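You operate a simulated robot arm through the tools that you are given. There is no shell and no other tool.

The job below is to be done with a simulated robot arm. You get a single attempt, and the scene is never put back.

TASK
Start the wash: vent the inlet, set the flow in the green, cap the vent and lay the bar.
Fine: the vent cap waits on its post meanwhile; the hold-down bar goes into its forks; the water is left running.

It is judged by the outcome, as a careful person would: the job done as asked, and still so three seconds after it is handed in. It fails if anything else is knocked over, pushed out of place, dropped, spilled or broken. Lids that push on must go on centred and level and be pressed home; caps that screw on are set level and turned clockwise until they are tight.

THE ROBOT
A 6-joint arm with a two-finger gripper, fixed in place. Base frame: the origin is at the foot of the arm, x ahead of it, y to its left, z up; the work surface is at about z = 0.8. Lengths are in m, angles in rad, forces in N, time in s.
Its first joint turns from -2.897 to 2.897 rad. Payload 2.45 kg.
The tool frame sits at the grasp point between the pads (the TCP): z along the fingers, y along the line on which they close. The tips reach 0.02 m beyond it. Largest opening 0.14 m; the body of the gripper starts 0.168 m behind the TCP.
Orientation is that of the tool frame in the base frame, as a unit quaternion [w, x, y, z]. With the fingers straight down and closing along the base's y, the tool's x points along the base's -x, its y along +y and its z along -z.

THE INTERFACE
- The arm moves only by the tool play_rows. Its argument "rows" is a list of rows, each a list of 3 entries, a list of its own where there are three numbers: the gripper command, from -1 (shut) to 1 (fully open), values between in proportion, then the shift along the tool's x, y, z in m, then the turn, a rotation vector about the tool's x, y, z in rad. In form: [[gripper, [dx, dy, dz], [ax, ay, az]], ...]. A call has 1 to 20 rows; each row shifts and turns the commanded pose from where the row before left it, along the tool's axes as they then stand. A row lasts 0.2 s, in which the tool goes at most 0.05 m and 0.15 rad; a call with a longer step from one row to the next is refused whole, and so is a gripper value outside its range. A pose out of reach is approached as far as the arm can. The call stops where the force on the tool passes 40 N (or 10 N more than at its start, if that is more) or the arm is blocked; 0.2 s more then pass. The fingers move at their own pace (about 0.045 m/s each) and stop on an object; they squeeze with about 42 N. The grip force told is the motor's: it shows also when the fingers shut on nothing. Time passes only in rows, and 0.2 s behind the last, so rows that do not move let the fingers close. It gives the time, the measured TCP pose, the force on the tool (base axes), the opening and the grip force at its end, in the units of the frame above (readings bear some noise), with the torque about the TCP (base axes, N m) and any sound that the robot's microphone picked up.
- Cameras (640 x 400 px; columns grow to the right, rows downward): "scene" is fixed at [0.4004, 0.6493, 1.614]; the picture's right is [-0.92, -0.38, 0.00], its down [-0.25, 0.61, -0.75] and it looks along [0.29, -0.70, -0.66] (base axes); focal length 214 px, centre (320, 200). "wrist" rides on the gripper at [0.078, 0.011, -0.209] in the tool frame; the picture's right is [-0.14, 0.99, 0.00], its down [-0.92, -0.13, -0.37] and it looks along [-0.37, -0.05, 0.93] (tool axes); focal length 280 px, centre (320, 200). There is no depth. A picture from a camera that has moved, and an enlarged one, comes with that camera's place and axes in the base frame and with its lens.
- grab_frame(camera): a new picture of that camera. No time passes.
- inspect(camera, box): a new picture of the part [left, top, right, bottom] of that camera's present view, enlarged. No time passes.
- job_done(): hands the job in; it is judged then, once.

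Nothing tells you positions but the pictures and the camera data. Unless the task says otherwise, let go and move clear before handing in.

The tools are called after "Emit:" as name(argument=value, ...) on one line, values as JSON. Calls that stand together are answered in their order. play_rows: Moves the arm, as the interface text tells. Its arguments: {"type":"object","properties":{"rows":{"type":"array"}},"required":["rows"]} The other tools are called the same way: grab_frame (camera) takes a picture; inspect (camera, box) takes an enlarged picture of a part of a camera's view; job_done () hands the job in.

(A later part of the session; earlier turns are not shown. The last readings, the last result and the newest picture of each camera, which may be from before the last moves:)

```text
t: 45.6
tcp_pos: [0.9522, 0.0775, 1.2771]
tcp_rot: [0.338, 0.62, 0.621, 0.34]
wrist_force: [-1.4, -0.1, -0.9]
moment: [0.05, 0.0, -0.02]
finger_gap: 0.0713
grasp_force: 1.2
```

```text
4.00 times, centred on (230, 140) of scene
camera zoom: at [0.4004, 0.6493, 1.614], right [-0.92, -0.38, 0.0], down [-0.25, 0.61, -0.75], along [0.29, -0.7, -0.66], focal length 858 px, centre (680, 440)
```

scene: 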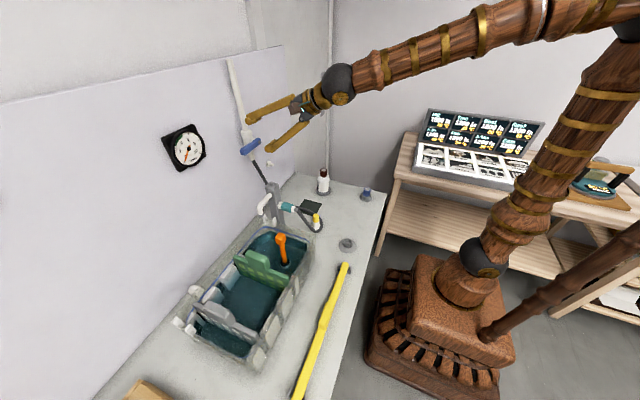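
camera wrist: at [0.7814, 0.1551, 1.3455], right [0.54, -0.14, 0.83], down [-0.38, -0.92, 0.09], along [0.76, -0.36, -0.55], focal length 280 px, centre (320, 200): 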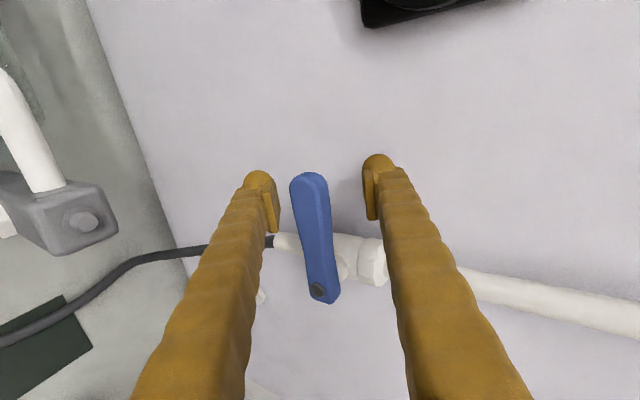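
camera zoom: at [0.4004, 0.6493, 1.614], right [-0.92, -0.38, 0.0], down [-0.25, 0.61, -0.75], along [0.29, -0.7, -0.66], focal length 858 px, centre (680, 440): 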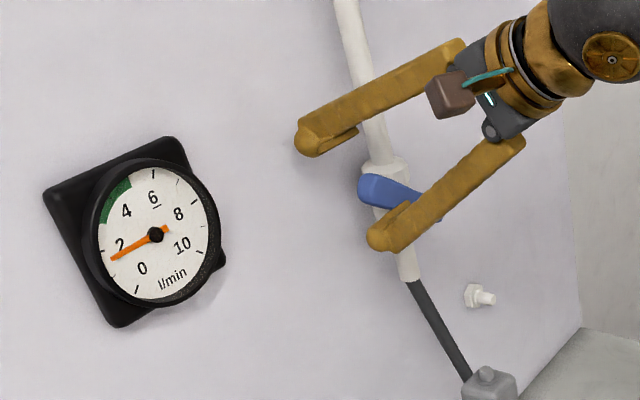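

About 1.7 l/min now. I go on toward the middle of the green band (about 4).

Emit:
play_rows(rows=[[0, [0, 0.0025, -0.0016], [0, 0, 0]], [0, [0, 0.0025, -0.0016], [0, 0, 0]]])

Emit:
inspect(camera="scene", box=[150, 90, 310, 190])

```text
t: 46.2
tcp_pos: [0.9525, 0.0779, 1.2826]
tcp_rot: [0.338, 0.62, 0.621, 0.341]
wrist_force: [-1.7, -0.2, -1.5]
moment: [0.03, -0.02, -0.02]
finger_gap: 0.0714
grasp_force: 0.8
```

```text
4.00 times, centred on (230, 140) of scene
camera zoom: at [0.4004, 0.6493, 1.614], right [-0.92, -0.38, 0.0], down [-0.25, 0.61, -0.75], along [0.29, -0.7, -0.66], focal length 858 px, centre (680, 440)
```

zoom: 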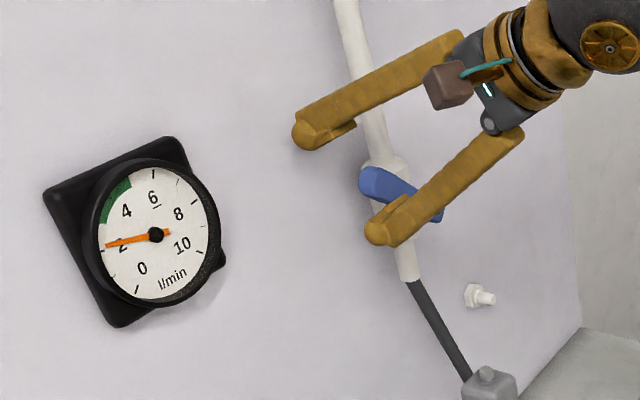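

About 2.2 l/min. I lift further.

Emit:
play_rows(rows=[[0, [0, 0.0025, -0.0016], [0, 0, 0]], [0, [0, 0.0025, -0.0016], [0, 0, 0]], [0, [0, 0.0025, -0.0016], [0, 0, 0]]])

Emit:
inspect(camera="scene", box=[150, 90, 310, 190])

```text
t: 47.0
tcp_pos: [0.9513, 0.0773, 1.2909]
tcp_rot: [0.337, 0.621, 0.621, 0.34]
wrist_force: [-0.3, -0.1, -0.1]
moment: [0.0, 0.0, 0.01]
finger_gap: 0.0707
grasp_force: 0.7
```

```text
4.00 times, centred on (230, 140) of scene
camera zoom: at [0.4004, 0.6493, 1.614], right [-0.92, -0.38, 0.0], down [-0.25, 0.61, -0.75], along [0.29, -0.7, -0.66], focal length 858 px, centre (680, 440)
```

zoom: 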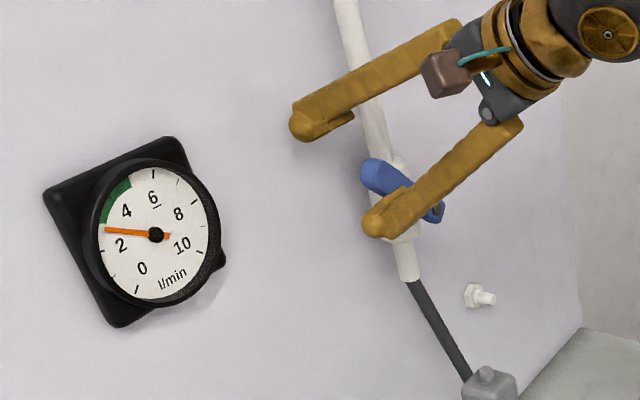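

About 2.7 l/min, just below the green. I continue.

Emit:
play_rows(rows=[[0, [0, 0.0025, -0.0016], [0, 0, 0]], [0, [0, 0.0025, -0.0016], [0, 0, 0]], [0, [0, 0.0025, -0.0016], [0, 0, 0]]])

Emit:
inspect(camera="scene", box=[150, 90, 310, 190])

Emit:
grab_frame(camera="wrist")

```text
t: 47.9
tcp_pos: [0.952, 0.0776, 1.3]
tcp_rot: [0.338, 0.62, 0.621, 0.341]
wrist_force: [0.0, -0.6, -1.2]
moment: [0.04, 0.01, 0.0]
finger_gap: 0.0706
grasp_force: 0.4
```

```text
4.00 times, centred on (230, 140) of scene
camera zoom: at [0.4004, 0.6493, 1.614], right [-0.92, -0.38, 0.0], down [-0.25, 0.61, -0.75], along [0.29, -0.7, -0.66], focal length 858 px, centre (680, 440)
```

zoom: 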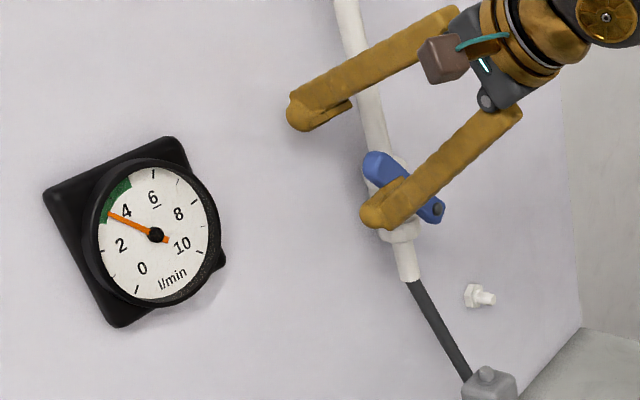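

```text
taken
camera wrist: at [0.7807, 0.1543, 1.4233], right [0.54, -0.14, 0.83], down [-0.38, -0.92, 0.09], along [0.76, -0.36, -0.55], focal length 280 px, centre (320, 200)
```

wrist: 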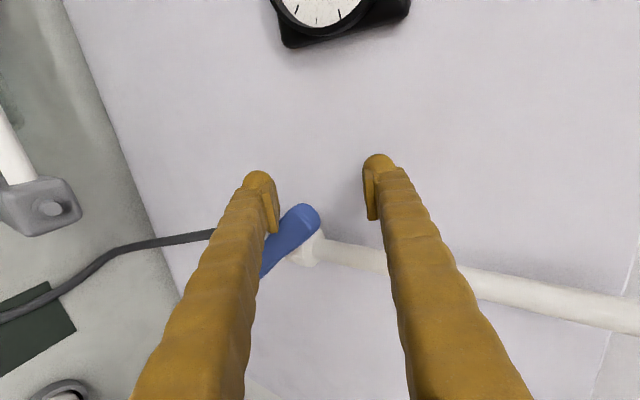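

About 3.4 l/min, inside the lower green. I lift slightly more to centre it near 4.

Emit:
play_rows(rows=[[0, [0, 0.0025, -0.0016], [0, 0, 0]], [0, [0, 0.002, -0.0013], [0, 0, 0]]])

Emit:
inspect(camera="scene", box=[150, 110, 230, 180])

```text
t: 48.5
tcp_pos: [0.9523, 0.0774, 1.3049]
tcp_rot: [0.338, 0.62, 0.621, 0.34]
wrist_force: [0.4, 0.2, -1.6]
moment: [0.03, -0.01, -0.02]
finger_gap: 0.0701
grasp_force: 0.5
```

```text
5.71 times, centred on (190, 145) of scene
camera zoom: at [0.4004, 0.6493, 1.614], right [-0.92, -0.38, 0.0], down [-0.25, 0.61, -0.75], along [0.29, -0.7, -0.66], focal length 1226 px, centre (1063, 514)
```

zoom: 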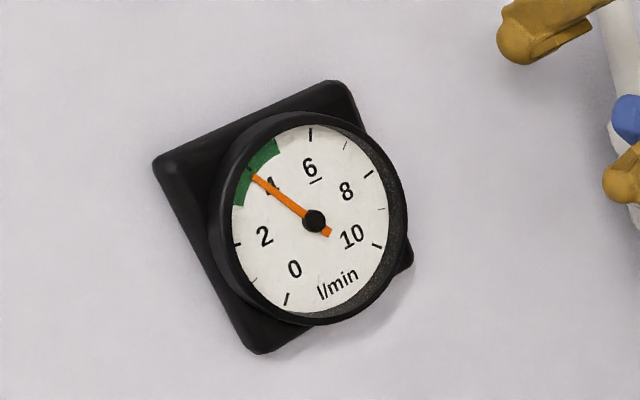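

The needle is at about 3.9, in the middle of the green. I move slightly off the lever downward and then slide straight back out of the cage so the lever stays put.

Emit:
play_rows(rows=[[0, [0, -0.005, 0], [0, 0, 0]], [0, [0, -0.005, 0], [0, 0, 0]], [0, [0, 0, -0.015], [0, 0, 0]], [0, [0, 0, -0.03], [0, 0, 0]], [0, [0, 0, -0.04], [0, 0, 0]], [0, [0, 0, -0.04], [0, 0, 0]]])

Emit:
inspect(camera="scene", box=[150, 90, 310, 190])

Emit:
inspect(camera="scene", box=[150, 110, 230, 180])

Emit:
grab_frame(camera="scene")

```text
t: 49.9
tcp_pos: [0.8385, 0.0786, 1.3641]
tcp_rot: [0.337, 0.62, 0.622, 0.339]
wrist_force: [0.5, -0.5, 1.0]
moment: [0.03, -0.03, -0.02]
finger_gap: 0.0699
grasp_force: 0.1
```

```text
4.00 times, centred on (230, 140) of scene
camera zoom: at [0.4004, 0.6493, 1.614], right [-0.92, -0.38, 0.0], down [-0.25, 0.61, -0.75], along [0.29, -0.7, -0.66], focal length 858 px, centre (680, 440)
```

zoom: 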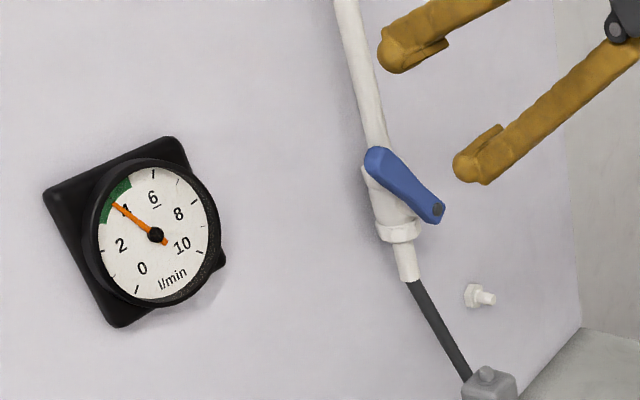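

```text
5.71 times, centred on (190, 145) of scene
camera zoom: at [0.4004, 0.6493, 1.614], right [-0.92, -0.38, 0.0], down [-0.25, 0.61, -0.75], along [0.29, -0.7, -0.66], focal length 1226 px, centre (1063, 514)
```

zoom: 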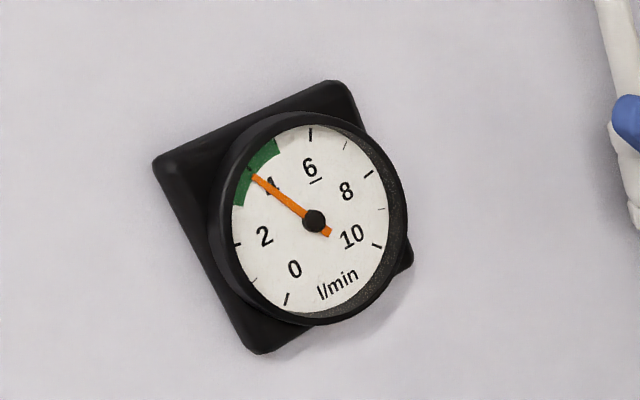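

```text
taken
```

scene: 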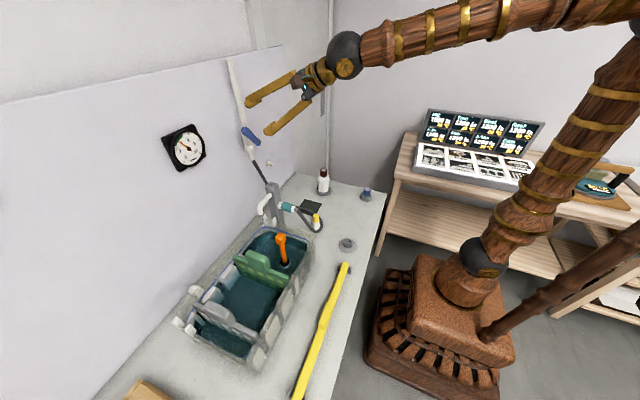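

The lever holds at about 3.9 l/min in the green. I look at the spout and the vent for running water.

Emit:
inspect(camera="scene", box=[240, 170, 310, 250])

Emit:
inspect(camera="scene", box=[170, 220, 320, 380])

```text
5.00 times, centred on (275, 210) of scene
camera zoom: at [0.4004, 0.6493, 1.614], right [-0.92, -0.38, 0.0], down [-0.25, 0.61, -0.75], along [0.29, -0.7, -0.66], focal length 1072 px, centre (545, 150)
```

zoom: 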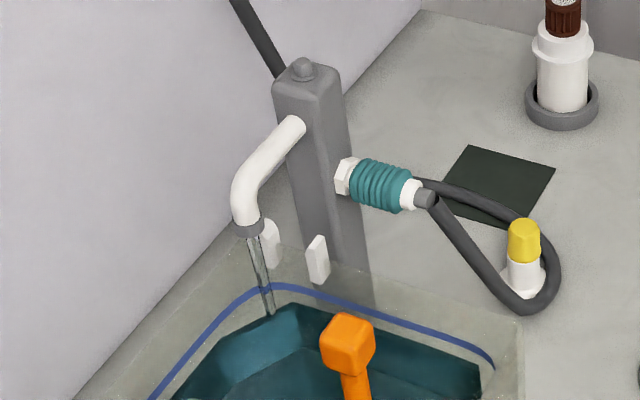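

```text
2.50 times, centred on (245, 300) of scene
camera zoom: at [0.4004, 0.6493, 1.614], right [-0.92, -0.38, 0.0], down [-0.25, 0.61, -0.75], along [0.29, -0.7, -0.66], focal length 536 px, centre (508, -50)
```

zoom: 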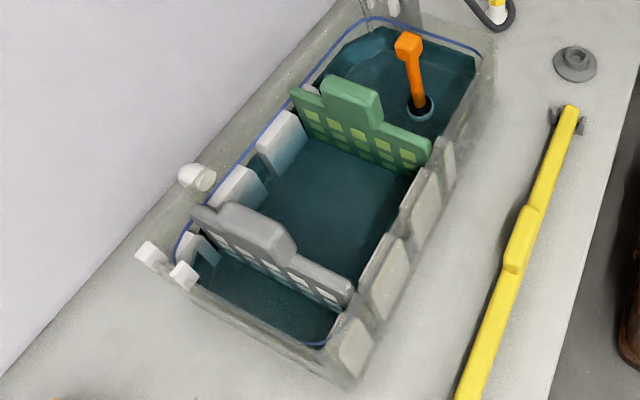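

Water runs from the spout and the gauge stays in the green. Next I fetch the cap: back off, bring the tool down again at the 45° yaw and return above the post.

Emit:
play_rows(rows=[[0, [0, -0.0272, -0.0418], [0, 0, 0]], [0, [0, -0.0272, -0.0418], [0, 0, 0]], [0, [0, 0, 0], [0.1422, 0, 0]], [0, [0, 0, 0], [0.1422, 0, 0]], [0, [0, 0, 0], [0.1422, 0, 0]], [0, [0, 0, 0], [0.1422, 0, 0]], [0, [0, 0, 0], [0.1422, 0, 0]], [0, [0, 0, 0], [0.1422, 0, 0]], [0, [0, 0, 0], [0.1424, 0, 0]], [0, [0, 0, 0], [0, 0, -0.1309]], [0, [0, 0, 0], [0, 0, -0.1309]], [0, [0, 0, 0], [0, 0, -0.1309]], [0, [0, 0, 0], [0, 0, -0.1309]], [0, [0, 0, 0], [0, 0, -0.1309]], [0, [0, 0, 0], [0, 0, -0.1309]], [0, [0, 0, 0], [0, 0, 0]]])

Emit:
grab_frame(camera="wrist")

```text
t: 53.2
tcp_pos: [0.7419, 0.0771, 1.3643]
tcp_rot: [0.003, 0.381, 0.925, 0.002]
wrist_force: [-0.5, -0.3, -0.9]
moment: [-0.02, -0.01, 0.01]
finger_gap: 0.07
grasp_force: 0.1
```

```text
taken
camera wrist: at [0.6929, 0.1382, 1.5738], right [0.8, 0.61, 0.0], down [0.56, -0.74, 0.37], along [0.23, -0.29, -0.93], focal length 280 px, centre (320, 200)
```

wrist: 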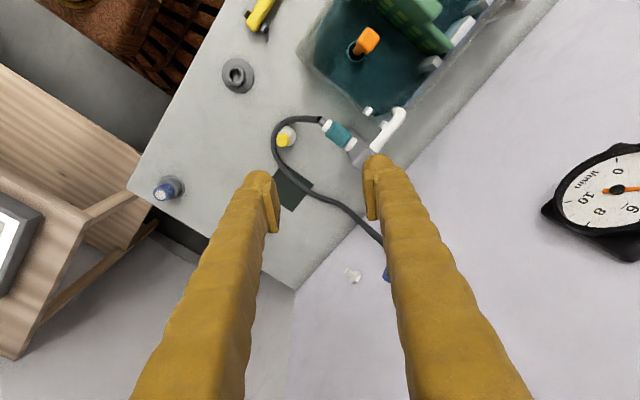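

The tool points down again. I go above the parked cap and descend part of the way, then check alignment.

Emit:
play_rows(rows=[[0, [-0.0085, -0.0316, 0], [0.005, 0.005, 0]], [0, [-0.0085, -0.0316, 0], [0, 0, 0]], [0, [-0.0085, -0.0317, 0], [0, 0, 0]], [0, [0, 0, 0.045], [0, 0, 0]], [0, [0, 0, 0.045], [0, 0, 0]], [0, [0, 0, 0.045], [0, 0, 0]], [0, [0, 0, 0.045], [0, 0, 0]], [0, [0, 0, 0.045], [0, 0, 0]], [0, [0, 0, 0.045], [0, 0, 0]], [0, [0, 0, 0.045], [0, 0, 0]], [0, [0, 0, 0.045], [0, 0, 0]], [0, [0, 0, 0], [0, 0, 0]]])

Emit:
grab_frame(camera="wrist")

Emit:
inspect(camera="wrist", box=[270, 130, 370, 230])

Emit:
inspect(camera="scene", box=[290, 190, 340, 240])

```text
t: 55.9
tcp_pos: [0.6914, -0.0071, 1.0019]
tcp_rot: [-0.001, 0.38, 0.925, 0.001]
wrist_force: [0.0, 0.0, 0.1]
moment: [-0.01, 0.01, -0.03]
finger_gap: 0.07
grasp_force: 0.1
```

```text
taken
camera wrist: at [0.6448, 0.0549, 1.2127], right [0.8, 0.61, 0.0], down [0.56, -0.74, 0.37], along [0.22, -0.29, -0.93], focal length 280 px, centre (320, 200)
```

wrist: 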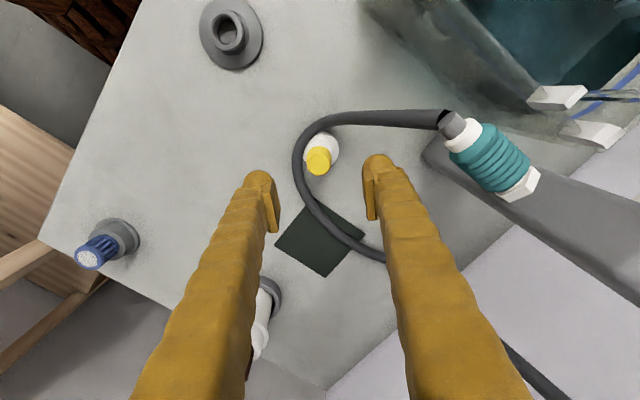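

```text
4.00 times, centred on (320, 180) of wrist
camera zoom: at [0.6448, 0.0549, 1.2127], right [0.8, 0.61, 0.0], down [0.56, -0.74, 0.37], along [0.22, -0.29, -0.93], focal length 1122 px, centre (320, 280)
```

zoom: 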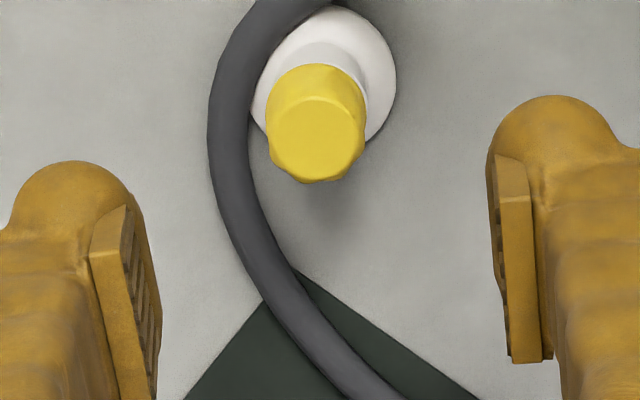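

```text
8.00 times, centred on (315, 215) of scene
camera zoom: at [0.4004, 0.6493, 1.614], right [-0.92, -0.38, 0.0], down [-0.25, 0.61, -0.75], along [0.29, -0.7, -0.66], focal length 1716 px, centre (360, 80)
```

zoom: 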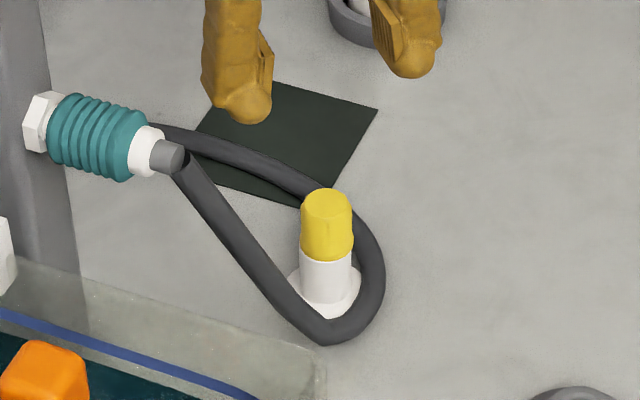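

The cap stands as I left it, about 3–5 mm ahead of the tool axis. I correct for that and descend around it with a narrower opening.

Emit:
play_rows(rows=[[-0.25, [-0.003, -0.0015, 0.03], [0, 0, 0]], [-0.25, [0, 0, 0.03], [0, 0, 0]], [-0.25, [0, 0, 0.03], [0, 0, 0]], [-0.25, [0, 0, 0.02], [0, 0, 0]], [-0.25, [0, 0, 0.01], [0, 0, 0]], [-0.25, [0, 0, 0.0044], [0, 0, 0]], [-0.25, [0, 0, 0], [0, 0, 0]]])

Emit:
inspect(camera="wrist", box=[270, 130, 370, 230])

Emit:
inspect(camera="scene", box=[300, 200, 330, 230])

```text
t: 57.5
tcp_pos: [0.6931, -0.0099, 0.8797]
tcp_rot: [-0.001, 0.381, 0.925, 0.001]
wrist_force: [-0.2, -0.8, -0.5]
moment: [0.03, 0.0, 0.02]
finger_gap: 0.0526
grasp_force: 0.1
```

```text
4.00 times, centred on (320, 180) of wrist
camera zoom: at [0.6455, 0.0516, 1.0897], right [0.8, 0.61, 0.0], down [0.56, -0.74, 0.37], along [0.22, -0.29, -0.93], focal length 1122 px, centre (320, 280)
```

zoom: 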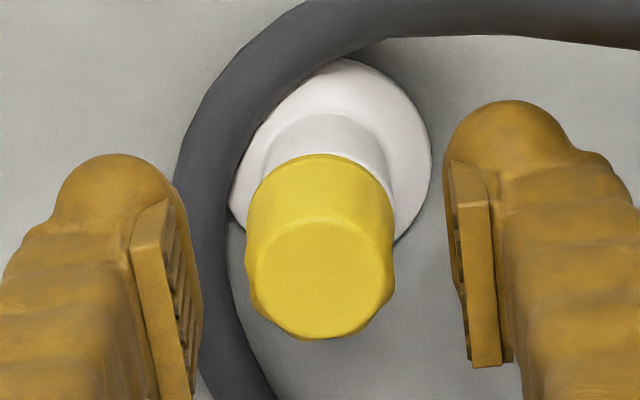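

```text
13.33 times, centred on (315, 215) of scene
camera zoom: at [0.4004, 0.6493, 1.614], right [-0.92, -0.38, 0.0], down [-0.25, 0.61, -0.75], along [0.29, -0.7, -0.66], focal length 2860 px, centre (387, 0)
```

zoom: 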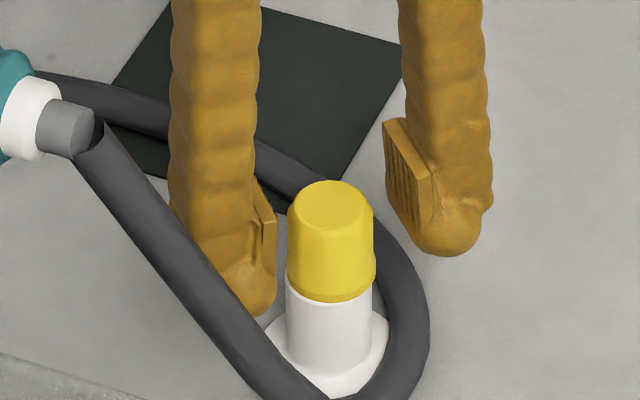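

The cap is centred between the fingers. I close on it and lift.

Emit:
play_rows(rows=[[-1, [0, 0, 0.001], [0, 0, 0]], [-1, [0, 0, 0], [0, 0, 0]], [-1, [0, 0, 0], [0, 0, 0]], [-1, [0, 0, 0], [0, 0, 0]], [-1, [0, 0, 0], [0, 0, 0]]])

```text
t: 58.6
tcp_pos: [0.6931, -0.0111, 0.8791]
tcp_rot: [-0.002, 0.381, 0.924, 0.0]
wrist_force: [-0.5, 0.8, 2.2]
moment: [-0.01, 0.01, -0.01]
finger_gap: 0.0259
grasp_force: 42.4
```

The cap is held at 26 mm again. I lift it off the post.

Emit:
play_rows(rows=[[-1, [0, 0, -0.005], [0, 0, 0]], [-1, [0, 0, -0.01], [0, 0, 0]], [-1, [0, 0, -0.02], [0, 0, 0]], [-1, [0, 0, -0.04], [0, 0, 0]], [-1, [0, 0, -0.05], [0, 0, 0]], [-1, [0, 0, -0.05], [0, 0, 0]], [-1, [0, 0, -0.05], [0, 0, 0]], [-1, [0, 0, -0.05], [0, 0, 0]], [-1, [0, 0, -0.05], [0, 0, 0]], [-1, [0, 0, 0], [0, 0, 0]]])

Emit:
inspect(camera="wrist", box=[270, 150, 370, 250])

Emit:
grab_frame(camera="scene")

Emit:
inspect(camera="scene", box=[290, 190, 340, 240])

```text
t: 60.9
tcp_pos: [0.6927, -0.0131, 1.2049]
tcp_rot: [-0.001, 0.381, 0.924, 0.002]
wrist_force: [0.4, 0.5, 0.0]
moment: [-0.01, -0.01, -0.01]
finger_gap: 0.0259
grasp_force: 41.9
```

```text
4.00 times, centred on (320, 200) of wrist
camera zoom: at [0.6449, 0.0482, 1.4139], right [0.8, 0.61, 0.0], down [0.56, -0.74, 0.36], along [0.22, -0.29, -0.93], focal length 1122 px, centre (320, 200)
```

zoom: 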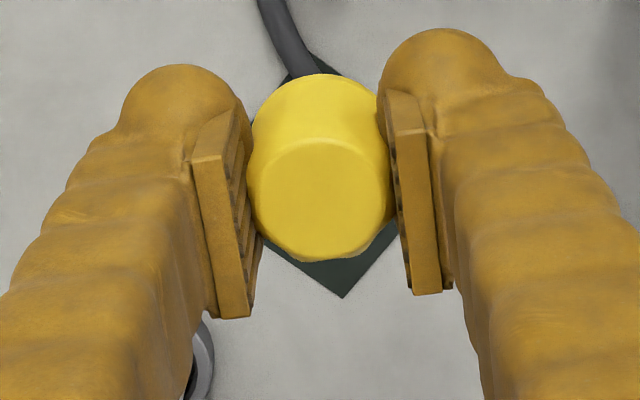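

```text
taken
```

scene: 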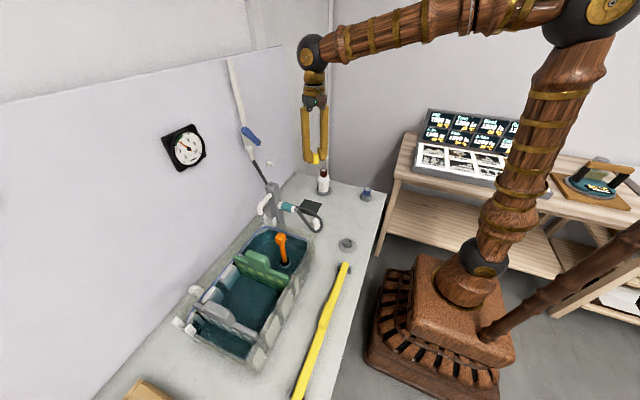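

```text
8.00 times, centred on (315, 215) of scene
camera zoom: at [0.4004, 0.6493, 1.614], right [-0.92, -0.38, 0.0], down [-0.25, 0.61, -0.75], along [0.29, -0.7, -0.66], focal length 1716 px, centre (360, 80)
```

zoom: 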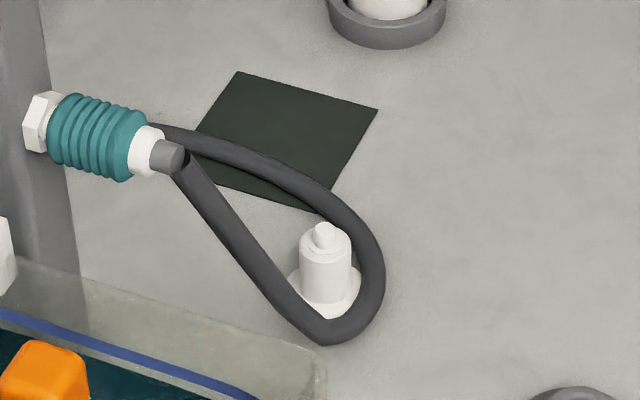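

The cap is in hand and centred. I turn the gripper back to its original heading and move to a spot just in front of the column to sight the vent spigot.

Emit:
play_rows(rows=[[-1, [0, 0, 0], [0, 0, -0.1304]], [-1, [0, 0, 0], [0, 0, -0.1304]], [-1, [0, 0, 0], [0, 0, -0.1304]], [-1, [0, 0, 0], [0, 0, -0.1304]], [-1, [0, 0, 0], [0, 0, -0.1304]], [-1, [0, 0, 0], [0, 0, -0.1304]], [-1, [-0.0158, 0.0358, 0], [0, 0, 0]], [-1, [-0.0158, 0.0358, 0], [0, 0, 0]], [-1, [-0.0158, 0.0358, 0], [0, 0, 0]], [-1, [0, 0, 0], [0, 0, 0]]])

Emit:
grab_frame(camera="wrist")

Emit:
inspect(camera="wrist", box=[270, 150, 370, 270])

```text
t: 63.0
tcp_pos: [0.7399, 0.0977, 1.2044]
tcp_rot: [-0.002, 0.0, 1.0, 0.0]
wrist_force: [0.7, 1.1, 0.3]
moment: [0.03, 0.0, -0.01]
finger_gap: 0.0257
grasp_force: 42.1
```

```text
taken
camera wrist: at [0.6619, 0.1065, 1.4134], right [0.14, 0.99, 0.0], down [0.92, -0.13, 0.37], along [0.36, -0.05, -0.93], focal length 280 px, centre (320, 200)
```

wrist: 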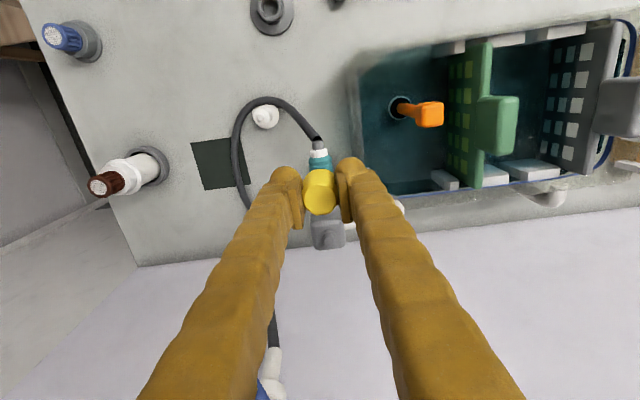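

```text
3.33 times, centred on (320, 210) of wrist
camera zoom: at [0.6619, 0.1065, 1.4134], right [0.14, 0.99, 0.0], down [0.92, -0.13, 0.37], along [0.36, -0.05, -0.93], focal length 935 px, centre (320, 167)
```

zoom: 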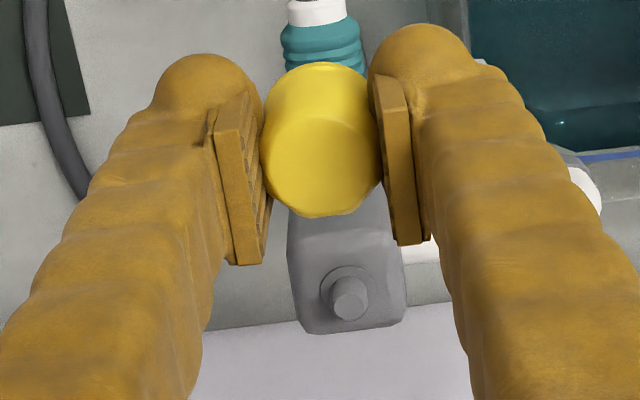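

The vent spigot and the cap are both in view. I zoom in to measure their relative offset.

Emit:
inspect(camera="wrist", box=[300, 215, 350, 255])

Emit:
inspect(camera="wrist", box=[295, 165, 345, 225])

Emit:
inspect(camera="scene", box=[250, 150, 300, 210])

```text
10.00 times, centred on (325, 235) of wrist
camera zoom: at [0.6619, 0.1065, 1.4134], right [0.14, 0.99, 0.0], down [0.92, -0.13, 0.37], along [0.36, -0.05, -0.93], focal length 2804 px, centre (270, -150)
```

zoom: 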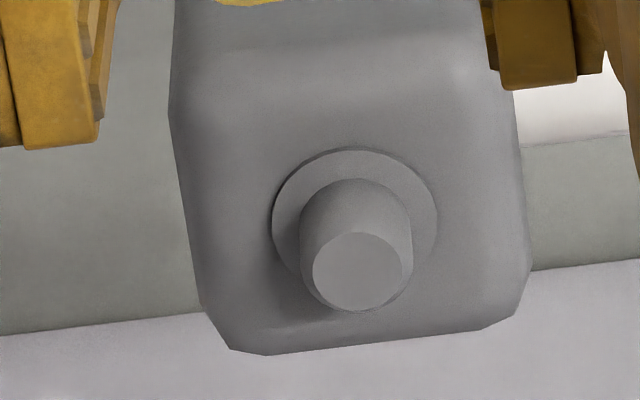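

```text
6.67 times, centred on (320, 195) of wrist
camera zoom: at [0.6619, 0.1065, 1.4134], right [0.14, 0.99, 0.0], down [0.92, -0.13, 0.37], along [0.36, -0.05, -0.93], focal length 1869 px, centre (320, 233)
```

zoom: 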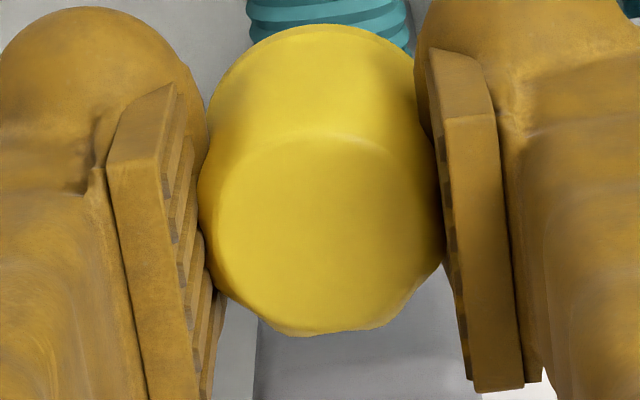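

```text
6.67 times, centred on (275, 180) of scene
camera zoom: at [0.4004, 0.6493, 1.614], right [-0.92, -0.38, 0.0], down [-0.25, 0.61, -0.75], along [0.29, -0.7, -0.66], focal length 1430 px, centre (620, 333)
```

zoom: 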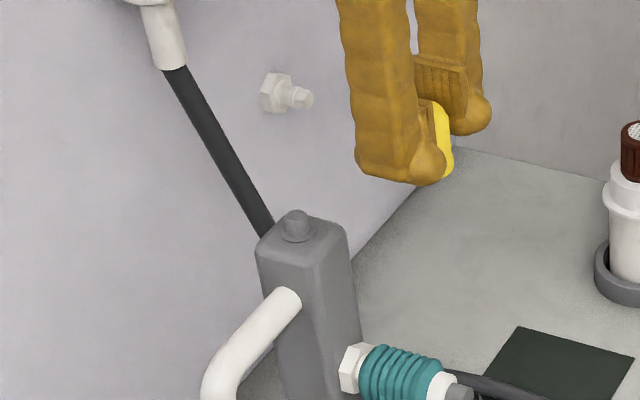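

The spigot top lies roughly 0.095–0.10 m ahead of the cap. I move closer and lower for a second sight line to fix the distance.

Emit:
play_rows(rows=[[-1, [-0.015, -0.0015, 0.015], [0, 0, 0]], [-1, [-0.015, -0.0015, 0.015], [0, 0, 0]], [-1, [0, 0, 0], [0, 0, 0]], [-1, [0, 0, 0], [0, 0, 0]]])

Emit:
inspect(camera="wrist", box=[300, 205, 350, 245])

Emit:
inspect(camera="wrist", box=[270, 150, 370, 270])

Emit:
inspect(camera="scene", box=[250, 160, 300, 210])

```text
t: 64.0
tcp_pos: [0.7711, 0.0931, 1.1723]
tcp_rot: [-0.002, 0.0, 1.0, 0.001]
wrist_force: [-0.9, -0.9, -0.4]
moment: [-0.01, 0.03, 0.0]
finger_gap: 0.0259
grasp_force: 41.9
```

```text
10.00 times, centred on (325, 225) of wrist
camera zoom: at [0.6926, 0.1021, 1.3828], right [0.14, 0.99, 0.0], down [0.92, -0.13, 0.37], along [0.36, -0.05, -0.93], focal length 2804 px, centre (270, -50)
```

zoom: 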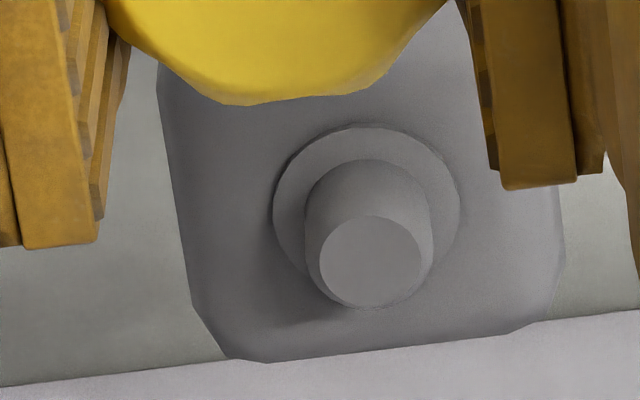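

```text
3.33 times, centred on (320, 210) of wrist
camera zoom: at [0.6926, 0.1021, 1.3828], right [0.14, 0.99, 0.0], down [0.92, -0.13, 0.37], along [0.36, -0.05, -0.93], focal length 935 px, centre (320, 167)
```

zoom: 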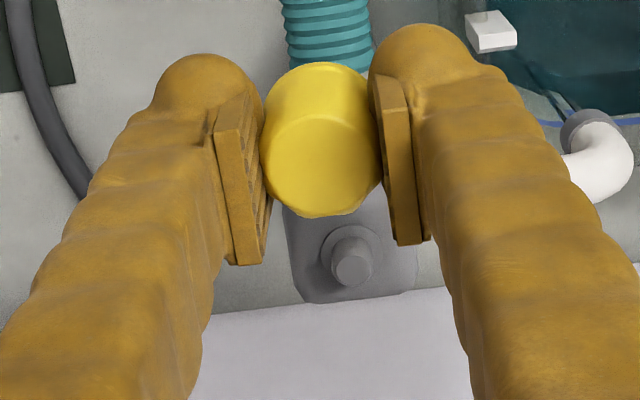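

```text
8.00 times, centred on (275, 185) of scene
camera zoom: at [0.4004, 0.6493, 1.614], right [-0.92, -0.38, 0.0], down [-0.25, 0.61, -0.75], along [0.29, -0.7, -0.66], focal length 1716 px, centre (680, 320)
```

zoom: 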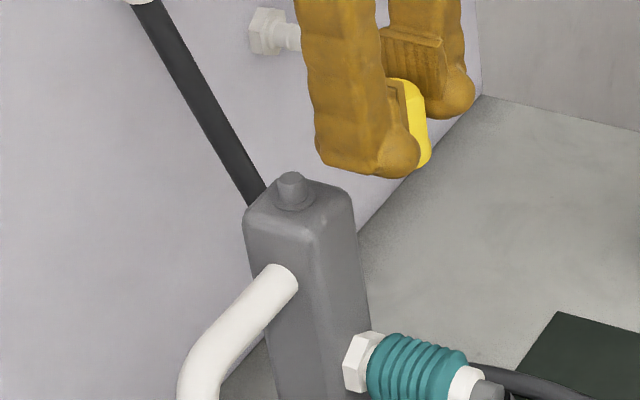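

Comparing with the pose at which the cap came off (TCP 0.8314, 0.0944) and the cap's slightly different hold now (~1.7 mm further back), the tool should go to about (0.833, 0.0946). I move over the vent at this height and take readings.

Emit:
play_rows(rows=[[-1, [-0.0313, 0.0003, 0], [0, 0, 0]], [-1, [-0.0313, 0.0003, 0], [0, 0, 0]], [-1, [0, 0, 0], [0, 0, 0]], [-1, [0, 0, 0], [0, 0, 0]]])

Emit:
play_rows(rows=[[-1, [0, 0, 0], [0, 0, 0]]])

Emit:
play_rows(rows=[[-1, [0, 0, 0], [0, 0, 0]]])

Emit:
inspect(camera="scene", box=[255, 160, 295, 200])

Emit:
inspect(camera="wrist", box=[295, 145, 345, 225])

```text
t: 65.0
tcp_pos: [0.8334, 0.0918, 1.1726]
tcp_rot: [-0.002, -0.001, 1.0, 0.0]
wrist_force: [0.8, 0.2, -0.7]
moment: [-0.02, -0.02, -0.01]
finger_gap: 0.0258
grasp_force: 42.0
```

```text
t: 65.5
tcp_pos: [0.833, 0.0937, 1.1717]
tcp_rot: [-0.002, -0.001, 1.0, 0.002]
wrist_force: [0.3, -0.6, -0.3]
moment: [0.0, -0.02, 0.02]
finger_gap: 0.026
grasp_force: 42.0
```

```text
t: 65.8
tcp_pos: [0.8336, 0.0926, 1.1722]
tcp_rot: [-0.001, 0.0, 1.0, 0.001]
wrist_force: [0.8, 0.7, -0.1]
moment: [0.04, -0.01, -0.01]
finger_gap: 0.0259
grasp_force: 41.9
```

```text
10.00 times, centred on (275, 180) of scene
camera zoom: at [0.4004, 0.6493, 1.614], right [-0.92, -0.38, 0.0], down [-0.25, 0.61, -0.75], along [0.29, -0.7, -0.66], focal length 2145 px, centre (770, 400)
```

zoom: 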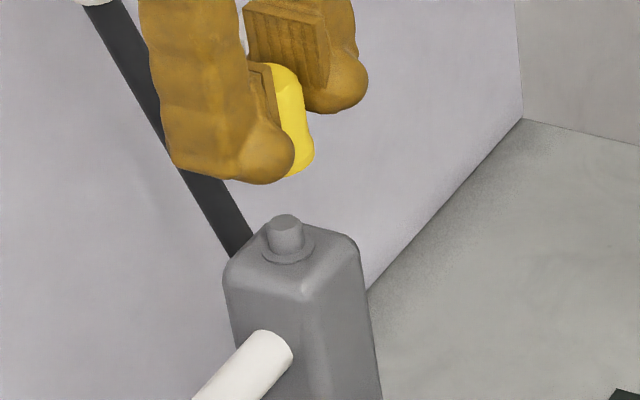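

```text
5.00 times, centred on (320, 185) of wrist
camera zoom: at [0.7558, 0.1019, 1.3826], right [0.14, 0.99, 0.0], down [0.92, -0.13, 0.37], along [0.36, -0.05, -0.93], focal length 1402 px, centre (320, 275)
```

zoom: 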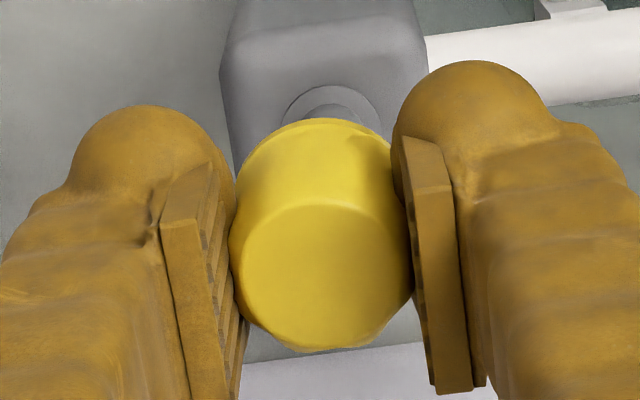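

The averaged pose is (0.8333, 0.0927); the sights suggest moving about +2 mm in y and +1 mm in x. I correct and lower the cap in small steps, feeling for the spigot.

Emit:
play_rows(rows=[[-1, [-0.001, 0.002, 0.01], [0, 0, 0]], [-1, [0, 0, 0.01], [0, 0, 0]], [-1, [0, 0, 0.004], [0, 0, 0]], [-1, [0, 0, 0.003], [0, 0, 0]], [-1, [0, 0, 0.003], [0, 0, 0]]])

Emit:
inspect(camera="scene", box=[255, 160, 295, 200])

```text
t: 67.0
tcp_pos: [0.8342, 0.0954, 1.143]
tcp_rot: [-0.002, 0.0, 1.0, 0.001]
wrist_force: [0.4, 0.1, -0.7]
moment: [-0.01, 0.02, 0.02]
finger_gap: 0.0256
grasp_force: 42.2
```

```text
10.00 times, centred on (275, 180) of scene
camera zoom: at [0.4004, 0.6493, 1.614], right [-0.92, -0.38, 0.0], down [-0.25, 0.61, -0.75], along [0.29, -0.7, -0.66], focal length 2145 px, centre (770, 400)
```

zoom: 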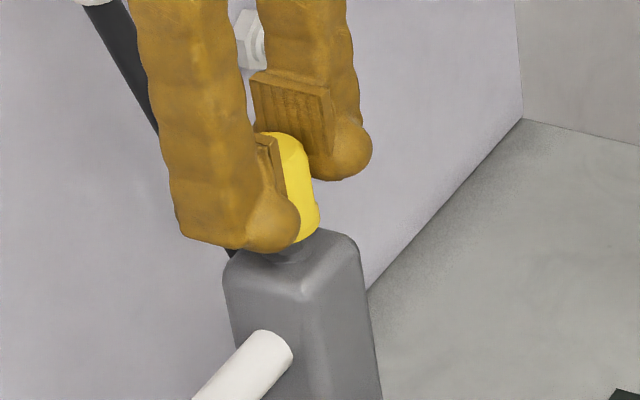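

No contact yet; the cap's rim is about level with the spigot top. I continue by 2 mm steps.

Emit:
play_rows(rows=[[-1, [0, 0, 0.002], [0, 0, 0]], [-1, [0, 0, 0.002], [0, 0, 0]]])

Emit:
play_rows(rows=[[-1, [0, 0, 0.002], [0, 0, 0]]])

```text
t: 67.7
tcp_pos: [0.8338, 0.0957, 1.1388]
tcp_rot: [-0.001, 0.0, 1.0, 0.001]
wrist_force: [0.0, -0.1, -0.1]
moment: [0.01, 0.0, 0.01]
finger_gap: 0.0258
grasp_force: 42.2
```

```text
t: 68.0
tcp_pos: [0.8339, 0.0966, 1.1365]
tcp_rot: [-0.001, 0.0, 1.0, 0.001]
wrist_force: [-7.3, -6.5, 6.8]
moment: [-0.25, 0.18, -0.04]
finger_gap: 0.026
grasp_force: 42.4
```

Contact, with the spigot pushing the cap toward (−x, −y). I yield a millimetre that way.

Emit:
play_rows(rows=[[-1, [0.001, -0.001, 0], [0, 0, 0]], [-1, [0, 0, 0], [0, 0, 0]]])

```text
t: 68.7
tcp_pos: [0.833, 0.095, 1.1375]
tcp_rot: [-0.002, 0.001, 1.0, 0.001]
wrist_force: [1.1, -1.0, 0.0]
moment: [0.01, -0.02, -0.02]
finger_gap: 0.0256
grasp_force: 41.8
```

The forces vanished. I lower further in small steps.

Emit:
play_rows(rows=[[-1, [0, 0, 0.002], [0, 0, 0]]])

Emit:
play_rows(rows=[[-1, [0, 0, 0.002], [0, 0, 0]]])

```text
t: 69.0
tcp_pos: [0.834, 0.0949, 1.1352]
tcp_rot: [-0.002, 0.0, 1.0, 0.001]
wrist_force: [-1.0, -0.1, -0.3]
moment: [-0.01, 0.03, 0.02]
finger_gap: 0.026
grasp_force: 41.8
```

```text
t: 69.5
tcp_pos: [0.8343, 0.0952, 1.1337]
tcp_rot: [-0.002, 0.0, 1.0, 0.001]
wrist_force: [0.3, -0.6, -0.9]
moment: [0.0, -0.02, -0.01]
finger_gap: 0.0257
grasp_force: 42.1
```

The cap goes down over the spigot without resistance. I carry on toward the seat (TCP ≈ 1.124).

Emit:
play_rows(rows=[[-1, [0, 0, 0.002], [0, 0, 0]], [-1, [0, 0, 0.002], [0, 0, 0]]])

Emit:
inspect(camera="scene", box=[255, 160, 295, 200])

```text
t: 70.0
tcp_pos: [0.8332, 0.095, 1.1301]
tcp_rot: [-0.001, 0.001, 1.0, 0.002]
wrist_force: [2.7, -0.1, 12.9]
moment: [-0.04, 0.08, -0.01]
finger_gap: 0.0258
grasp_force: 41.9
```

```text
10.00 times, centred on (275, 180) of scene
camera zoom: at [0.4004, 0.6493, 1.614], right [-0.92, -0.38, 0.0], down [-0.25, 0.61, -0.75], along [0.29, -0.7, -0.66], focal length 2145 px, centre (770, 400)
```

zoom: 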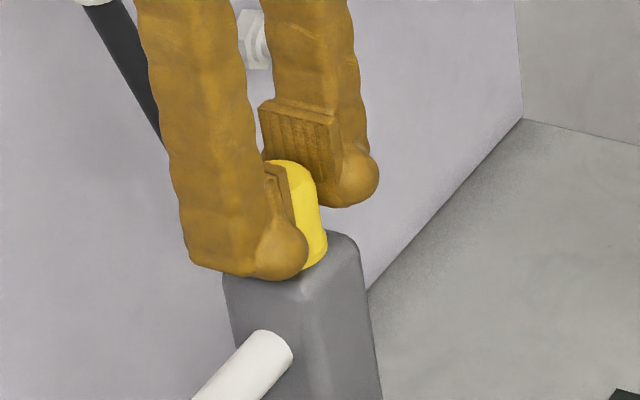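

The cap meets about 13 N of resistance some 4 mm above the expected seat. I press it home gently.

Emit:
play_rows(rows=[[-1, [0, 0, 0.0015], [0, 0, 0]], [-1, [0, 0, 0], [0, 0, 0]]])

```text
t: 70.8
tcp_pos: [0.8326, 0.0953, 1.1301]
tcp_rot: [0.0, 0.0, 1.0, 0.001]
wrist_force: [-8.7, 1.0, 6.0]
moment: [0.0, 0.23, 0.01]
finger_gap: 0.0259
grasp_force: 42.1
stopped in row 2: the force on the tool passed its limit at 41 N (the readings are from after the stop); the commanded pose is now the measured one
```

The force limit was reached with the tool still near z=1.130. I look closely to see whether the cap already sits on the column top.

Emit:
inspect(camera="scene", box=[255, 160, 295, 200])

Emit:
inspect(camera="scene", box=[265, 170, 285, 190])

Emit:
inspect(camera="wrist", box=[285, 145, 355, 225])

```text
10.00 times, centred on (275, 180) of scene
camera zoom: at [0.4004, 0.6493, 1.614], right [-0.92, -0.38, 0.0], down [-0.25, 0.61, -0.75], along [0.29, -0.7, -0.66], focal length 2145 px, centre (770, 400)
```

zoom: 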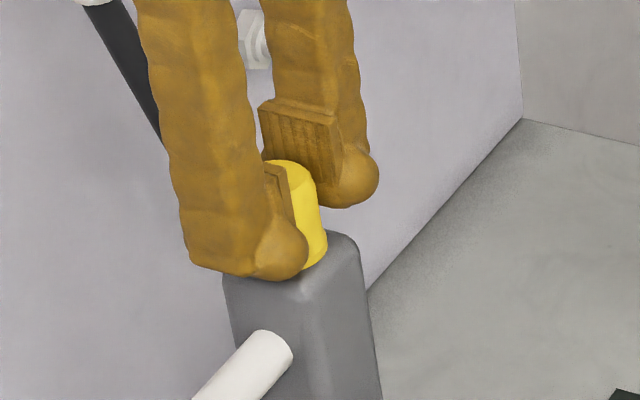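

```text
16.00 times, centred on (275, 180) of scene
camera zoom: at [0.4004, 0.6493, 1.614], right [-0.92, -0.38, 0.0], down [-0.25, 0.61, -0.75], along [0.29, -0.7, -0.66], focal length 3432 px, centre (1040, 520)
```

zoom: 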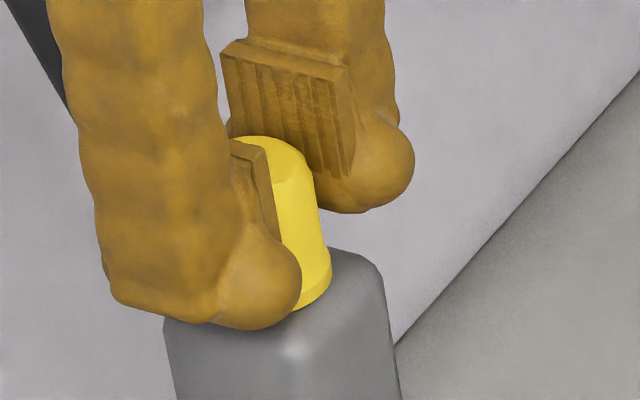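

```text
5.00 times, centred on (320, 185) of wrist
camera zoom: at [0.755, 0.1042, 1.3395], right [0.14, 0.99, 0.0], down [0.92, -0.13, 0.37], along [0.36, -0.05, -0.93], focal length 1402 px, centre (320, 275)
```

zoom: 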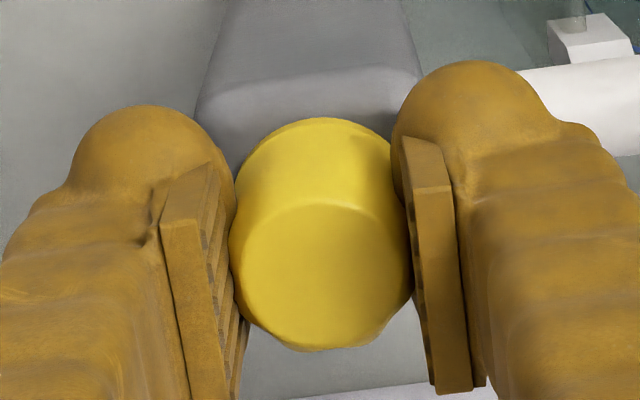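

From the scene camera the cap's top is at the same height it had originally, to within about a millimetre. I release it, rise, and compare with the picture I took at the start from the same pose.

Emit:
play_rows(rows=[[-0.2, [0, 0, 0], [0, 0, 0]], [-0.2, [0, 0, 0], [0, 0, 0]], [-0.2, [0, 0, 0], [0, 0, 0]], [0, [0, 0, -0.03], [0, 0, 0]], [0, [0, 0, -0.04], [0, 0, 0]], [0, [0, 0, -0.05], [0, 0, 0]], [0.2, [0, 0, -0.05], [0, 0, 0]], [0.2, [0, 0, 0], [0, 0, 0]]])

Emit:
inspect(camera="wrist", box=[270, 110, 370, 180])

Emit:
inspect(camera="scene", box=[250, 165, 300, 215])

```text
t: 72.6
tcp_pos: [0.8373, 0.0941, 1.2985]
tcp_rot: [-0.001, 0.0, 1.0, 0.001]
wrist_force: [0.2, -0.9, -0.5]
moment: [0.02, -0.01, -0.02]
finger_gap: 0.0841
grasp_force: 0.1
```

```text
5.71 times, centred on (320, 145) of wrist
camera zoom: at [0.7572, 0.1036, 1.5081], right [0.14, 0.99, 0.0], down [0.92, -0.13, 0.37], along [0.36, -0.05, -0.93], focal length 1602 px, centre (320, 514)
```

zoom: 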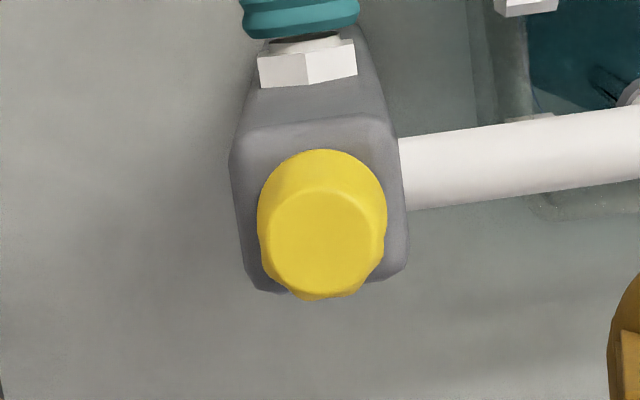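

```text
8.00 times, centred on (275, 190) of scene
camera zoom: at [0.4004, 0.6493, 1.614], right [-0.92, -0.38, 0.0], down [-0.25, 0.61, -0.75], along [0.29, -0.7, -0.66], focal length 1716 px, centre (680, 280)
```

zoom: 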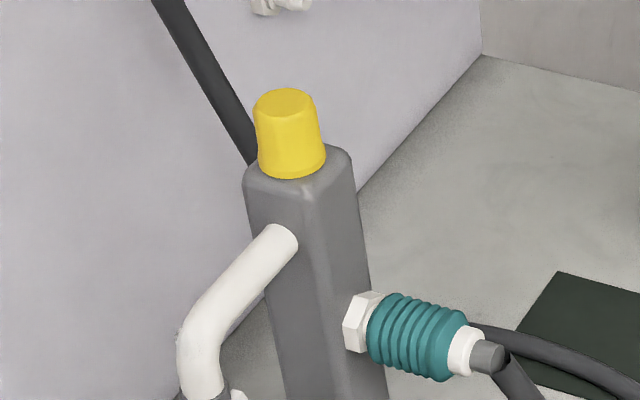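

The cap sits level and within about a millimetre of its original place, at the same height. To be sure it's home, I close the fingers and press on its top.

Emit:
play_rows(rows=[[-1, [0, 0, 0], [0, 0, 0]], [-1, [0, 0, 0], [0, 0, 0]], [-1, [0, 0, 0], [0, 0, 0]], [-1, [0, 0, 0], [0, 0, 0]], [-1, [0, 0, 0], [0, 0, 0]], [-1, [0, 0, 0.04], [0, 0, 0]], [-1, [0, 0, 0.04], [0, 0, 0]], [-1, [0, 0, 0.03], [0, 0, 0]], [-1, [0, 0, 0.01], [0, 0, 0]], [-1, [0, 0, 0.004], [0, 0, 0]]])

Emit:
inspect(camera="scene", box=[250, 155, 300, 205])

```text
t: 74.8
tcp_pos: [0.8346, 0.0935, 1.1754]
tcp_rot: [0.0, 0.0, 1.0, 0.002]
wrist_force: [0.6, 0.0, -0.3]
moment: [-0.01, 0.02, -0.01]
finger_gap: 0.0
grasp_force: 29.3
```

```text
8.00 times, centred on (275, 180) of scene
camera zoom: at [0.4004, 0.6493, 1.614], right [-0.92, -0.38, 0.0], down [-0.25, 0.61, -0.75], along [0.29, -0.7, -0.66], focal length 1716 px, centre (680, 360)
```

zoom: 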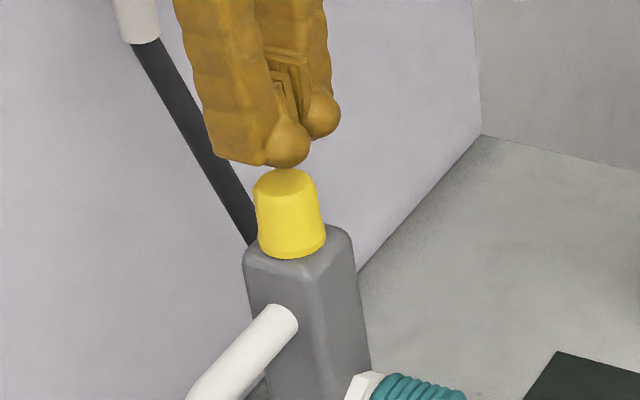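

The fingertips are over the cap. I go down in small steps and press with a moderate force.

Emit:
play_rows(rows=[[-1, [0, 0, 0.004], [0, 0, 0]], [-1, [0, 0, 0.003], [0, 0, 0]], [-1, [0, 0, 0.003], [0, 0, 0]]])

Emit:
inspect(camera="scene", box=[250, 155, 300, 205])

Emit:
inspect(camera="wrist", box=[270, 140, 370, 240])

```text
t: 75.6
tcp_pos: [0.8335, 0.0943, 1.1655]
tcp_rot: [-0.001, 0.0, 1.0, 0.001]
wrist_force: [0.3, -0.3, 0.4]
moment: [-0.02, -0.02, -0.01]
finger_gap: 0.0003
grasp_force: 29.3
```

```text
8.00 times, centred on (275, 180) of scene
camera zoom: at [0.4004, 0.6493, 1.614], right [-0.92, -0.38, 0.0], down [-0.25, 0.61, -0.75], along [0.29, -0.7, -0.66], focal length 1716 px, centre (680, 360)
```

zoom: 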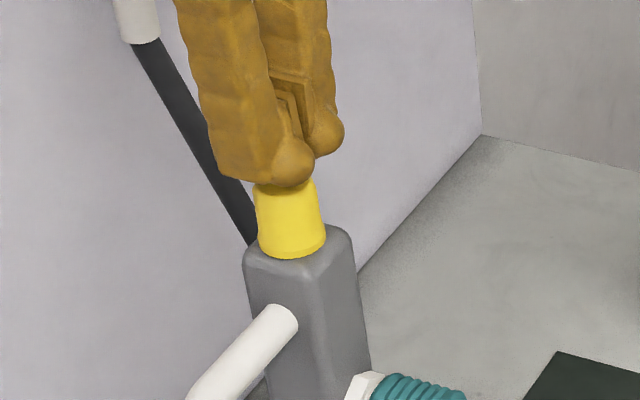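

```text
4.00 times, centred on (320, 190) of wrist
camera zoom: at [0.7555, 0.1033, 1.3753], right [0.14, 0.99, 0.0], down [0.92, -0.13, 0.37], along [0.36, -0.05, -0.93], focal length 1122 px, centre (320, 240)
```

zoom: 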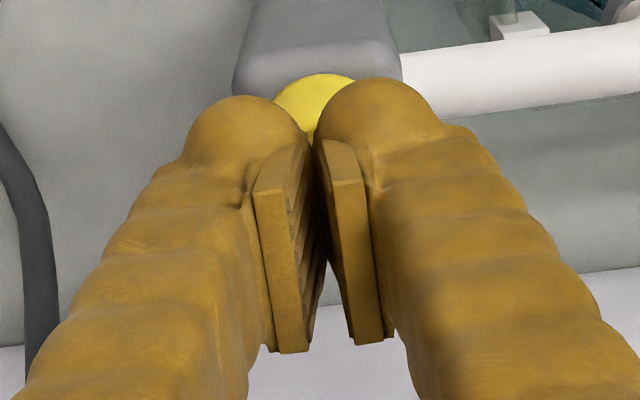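

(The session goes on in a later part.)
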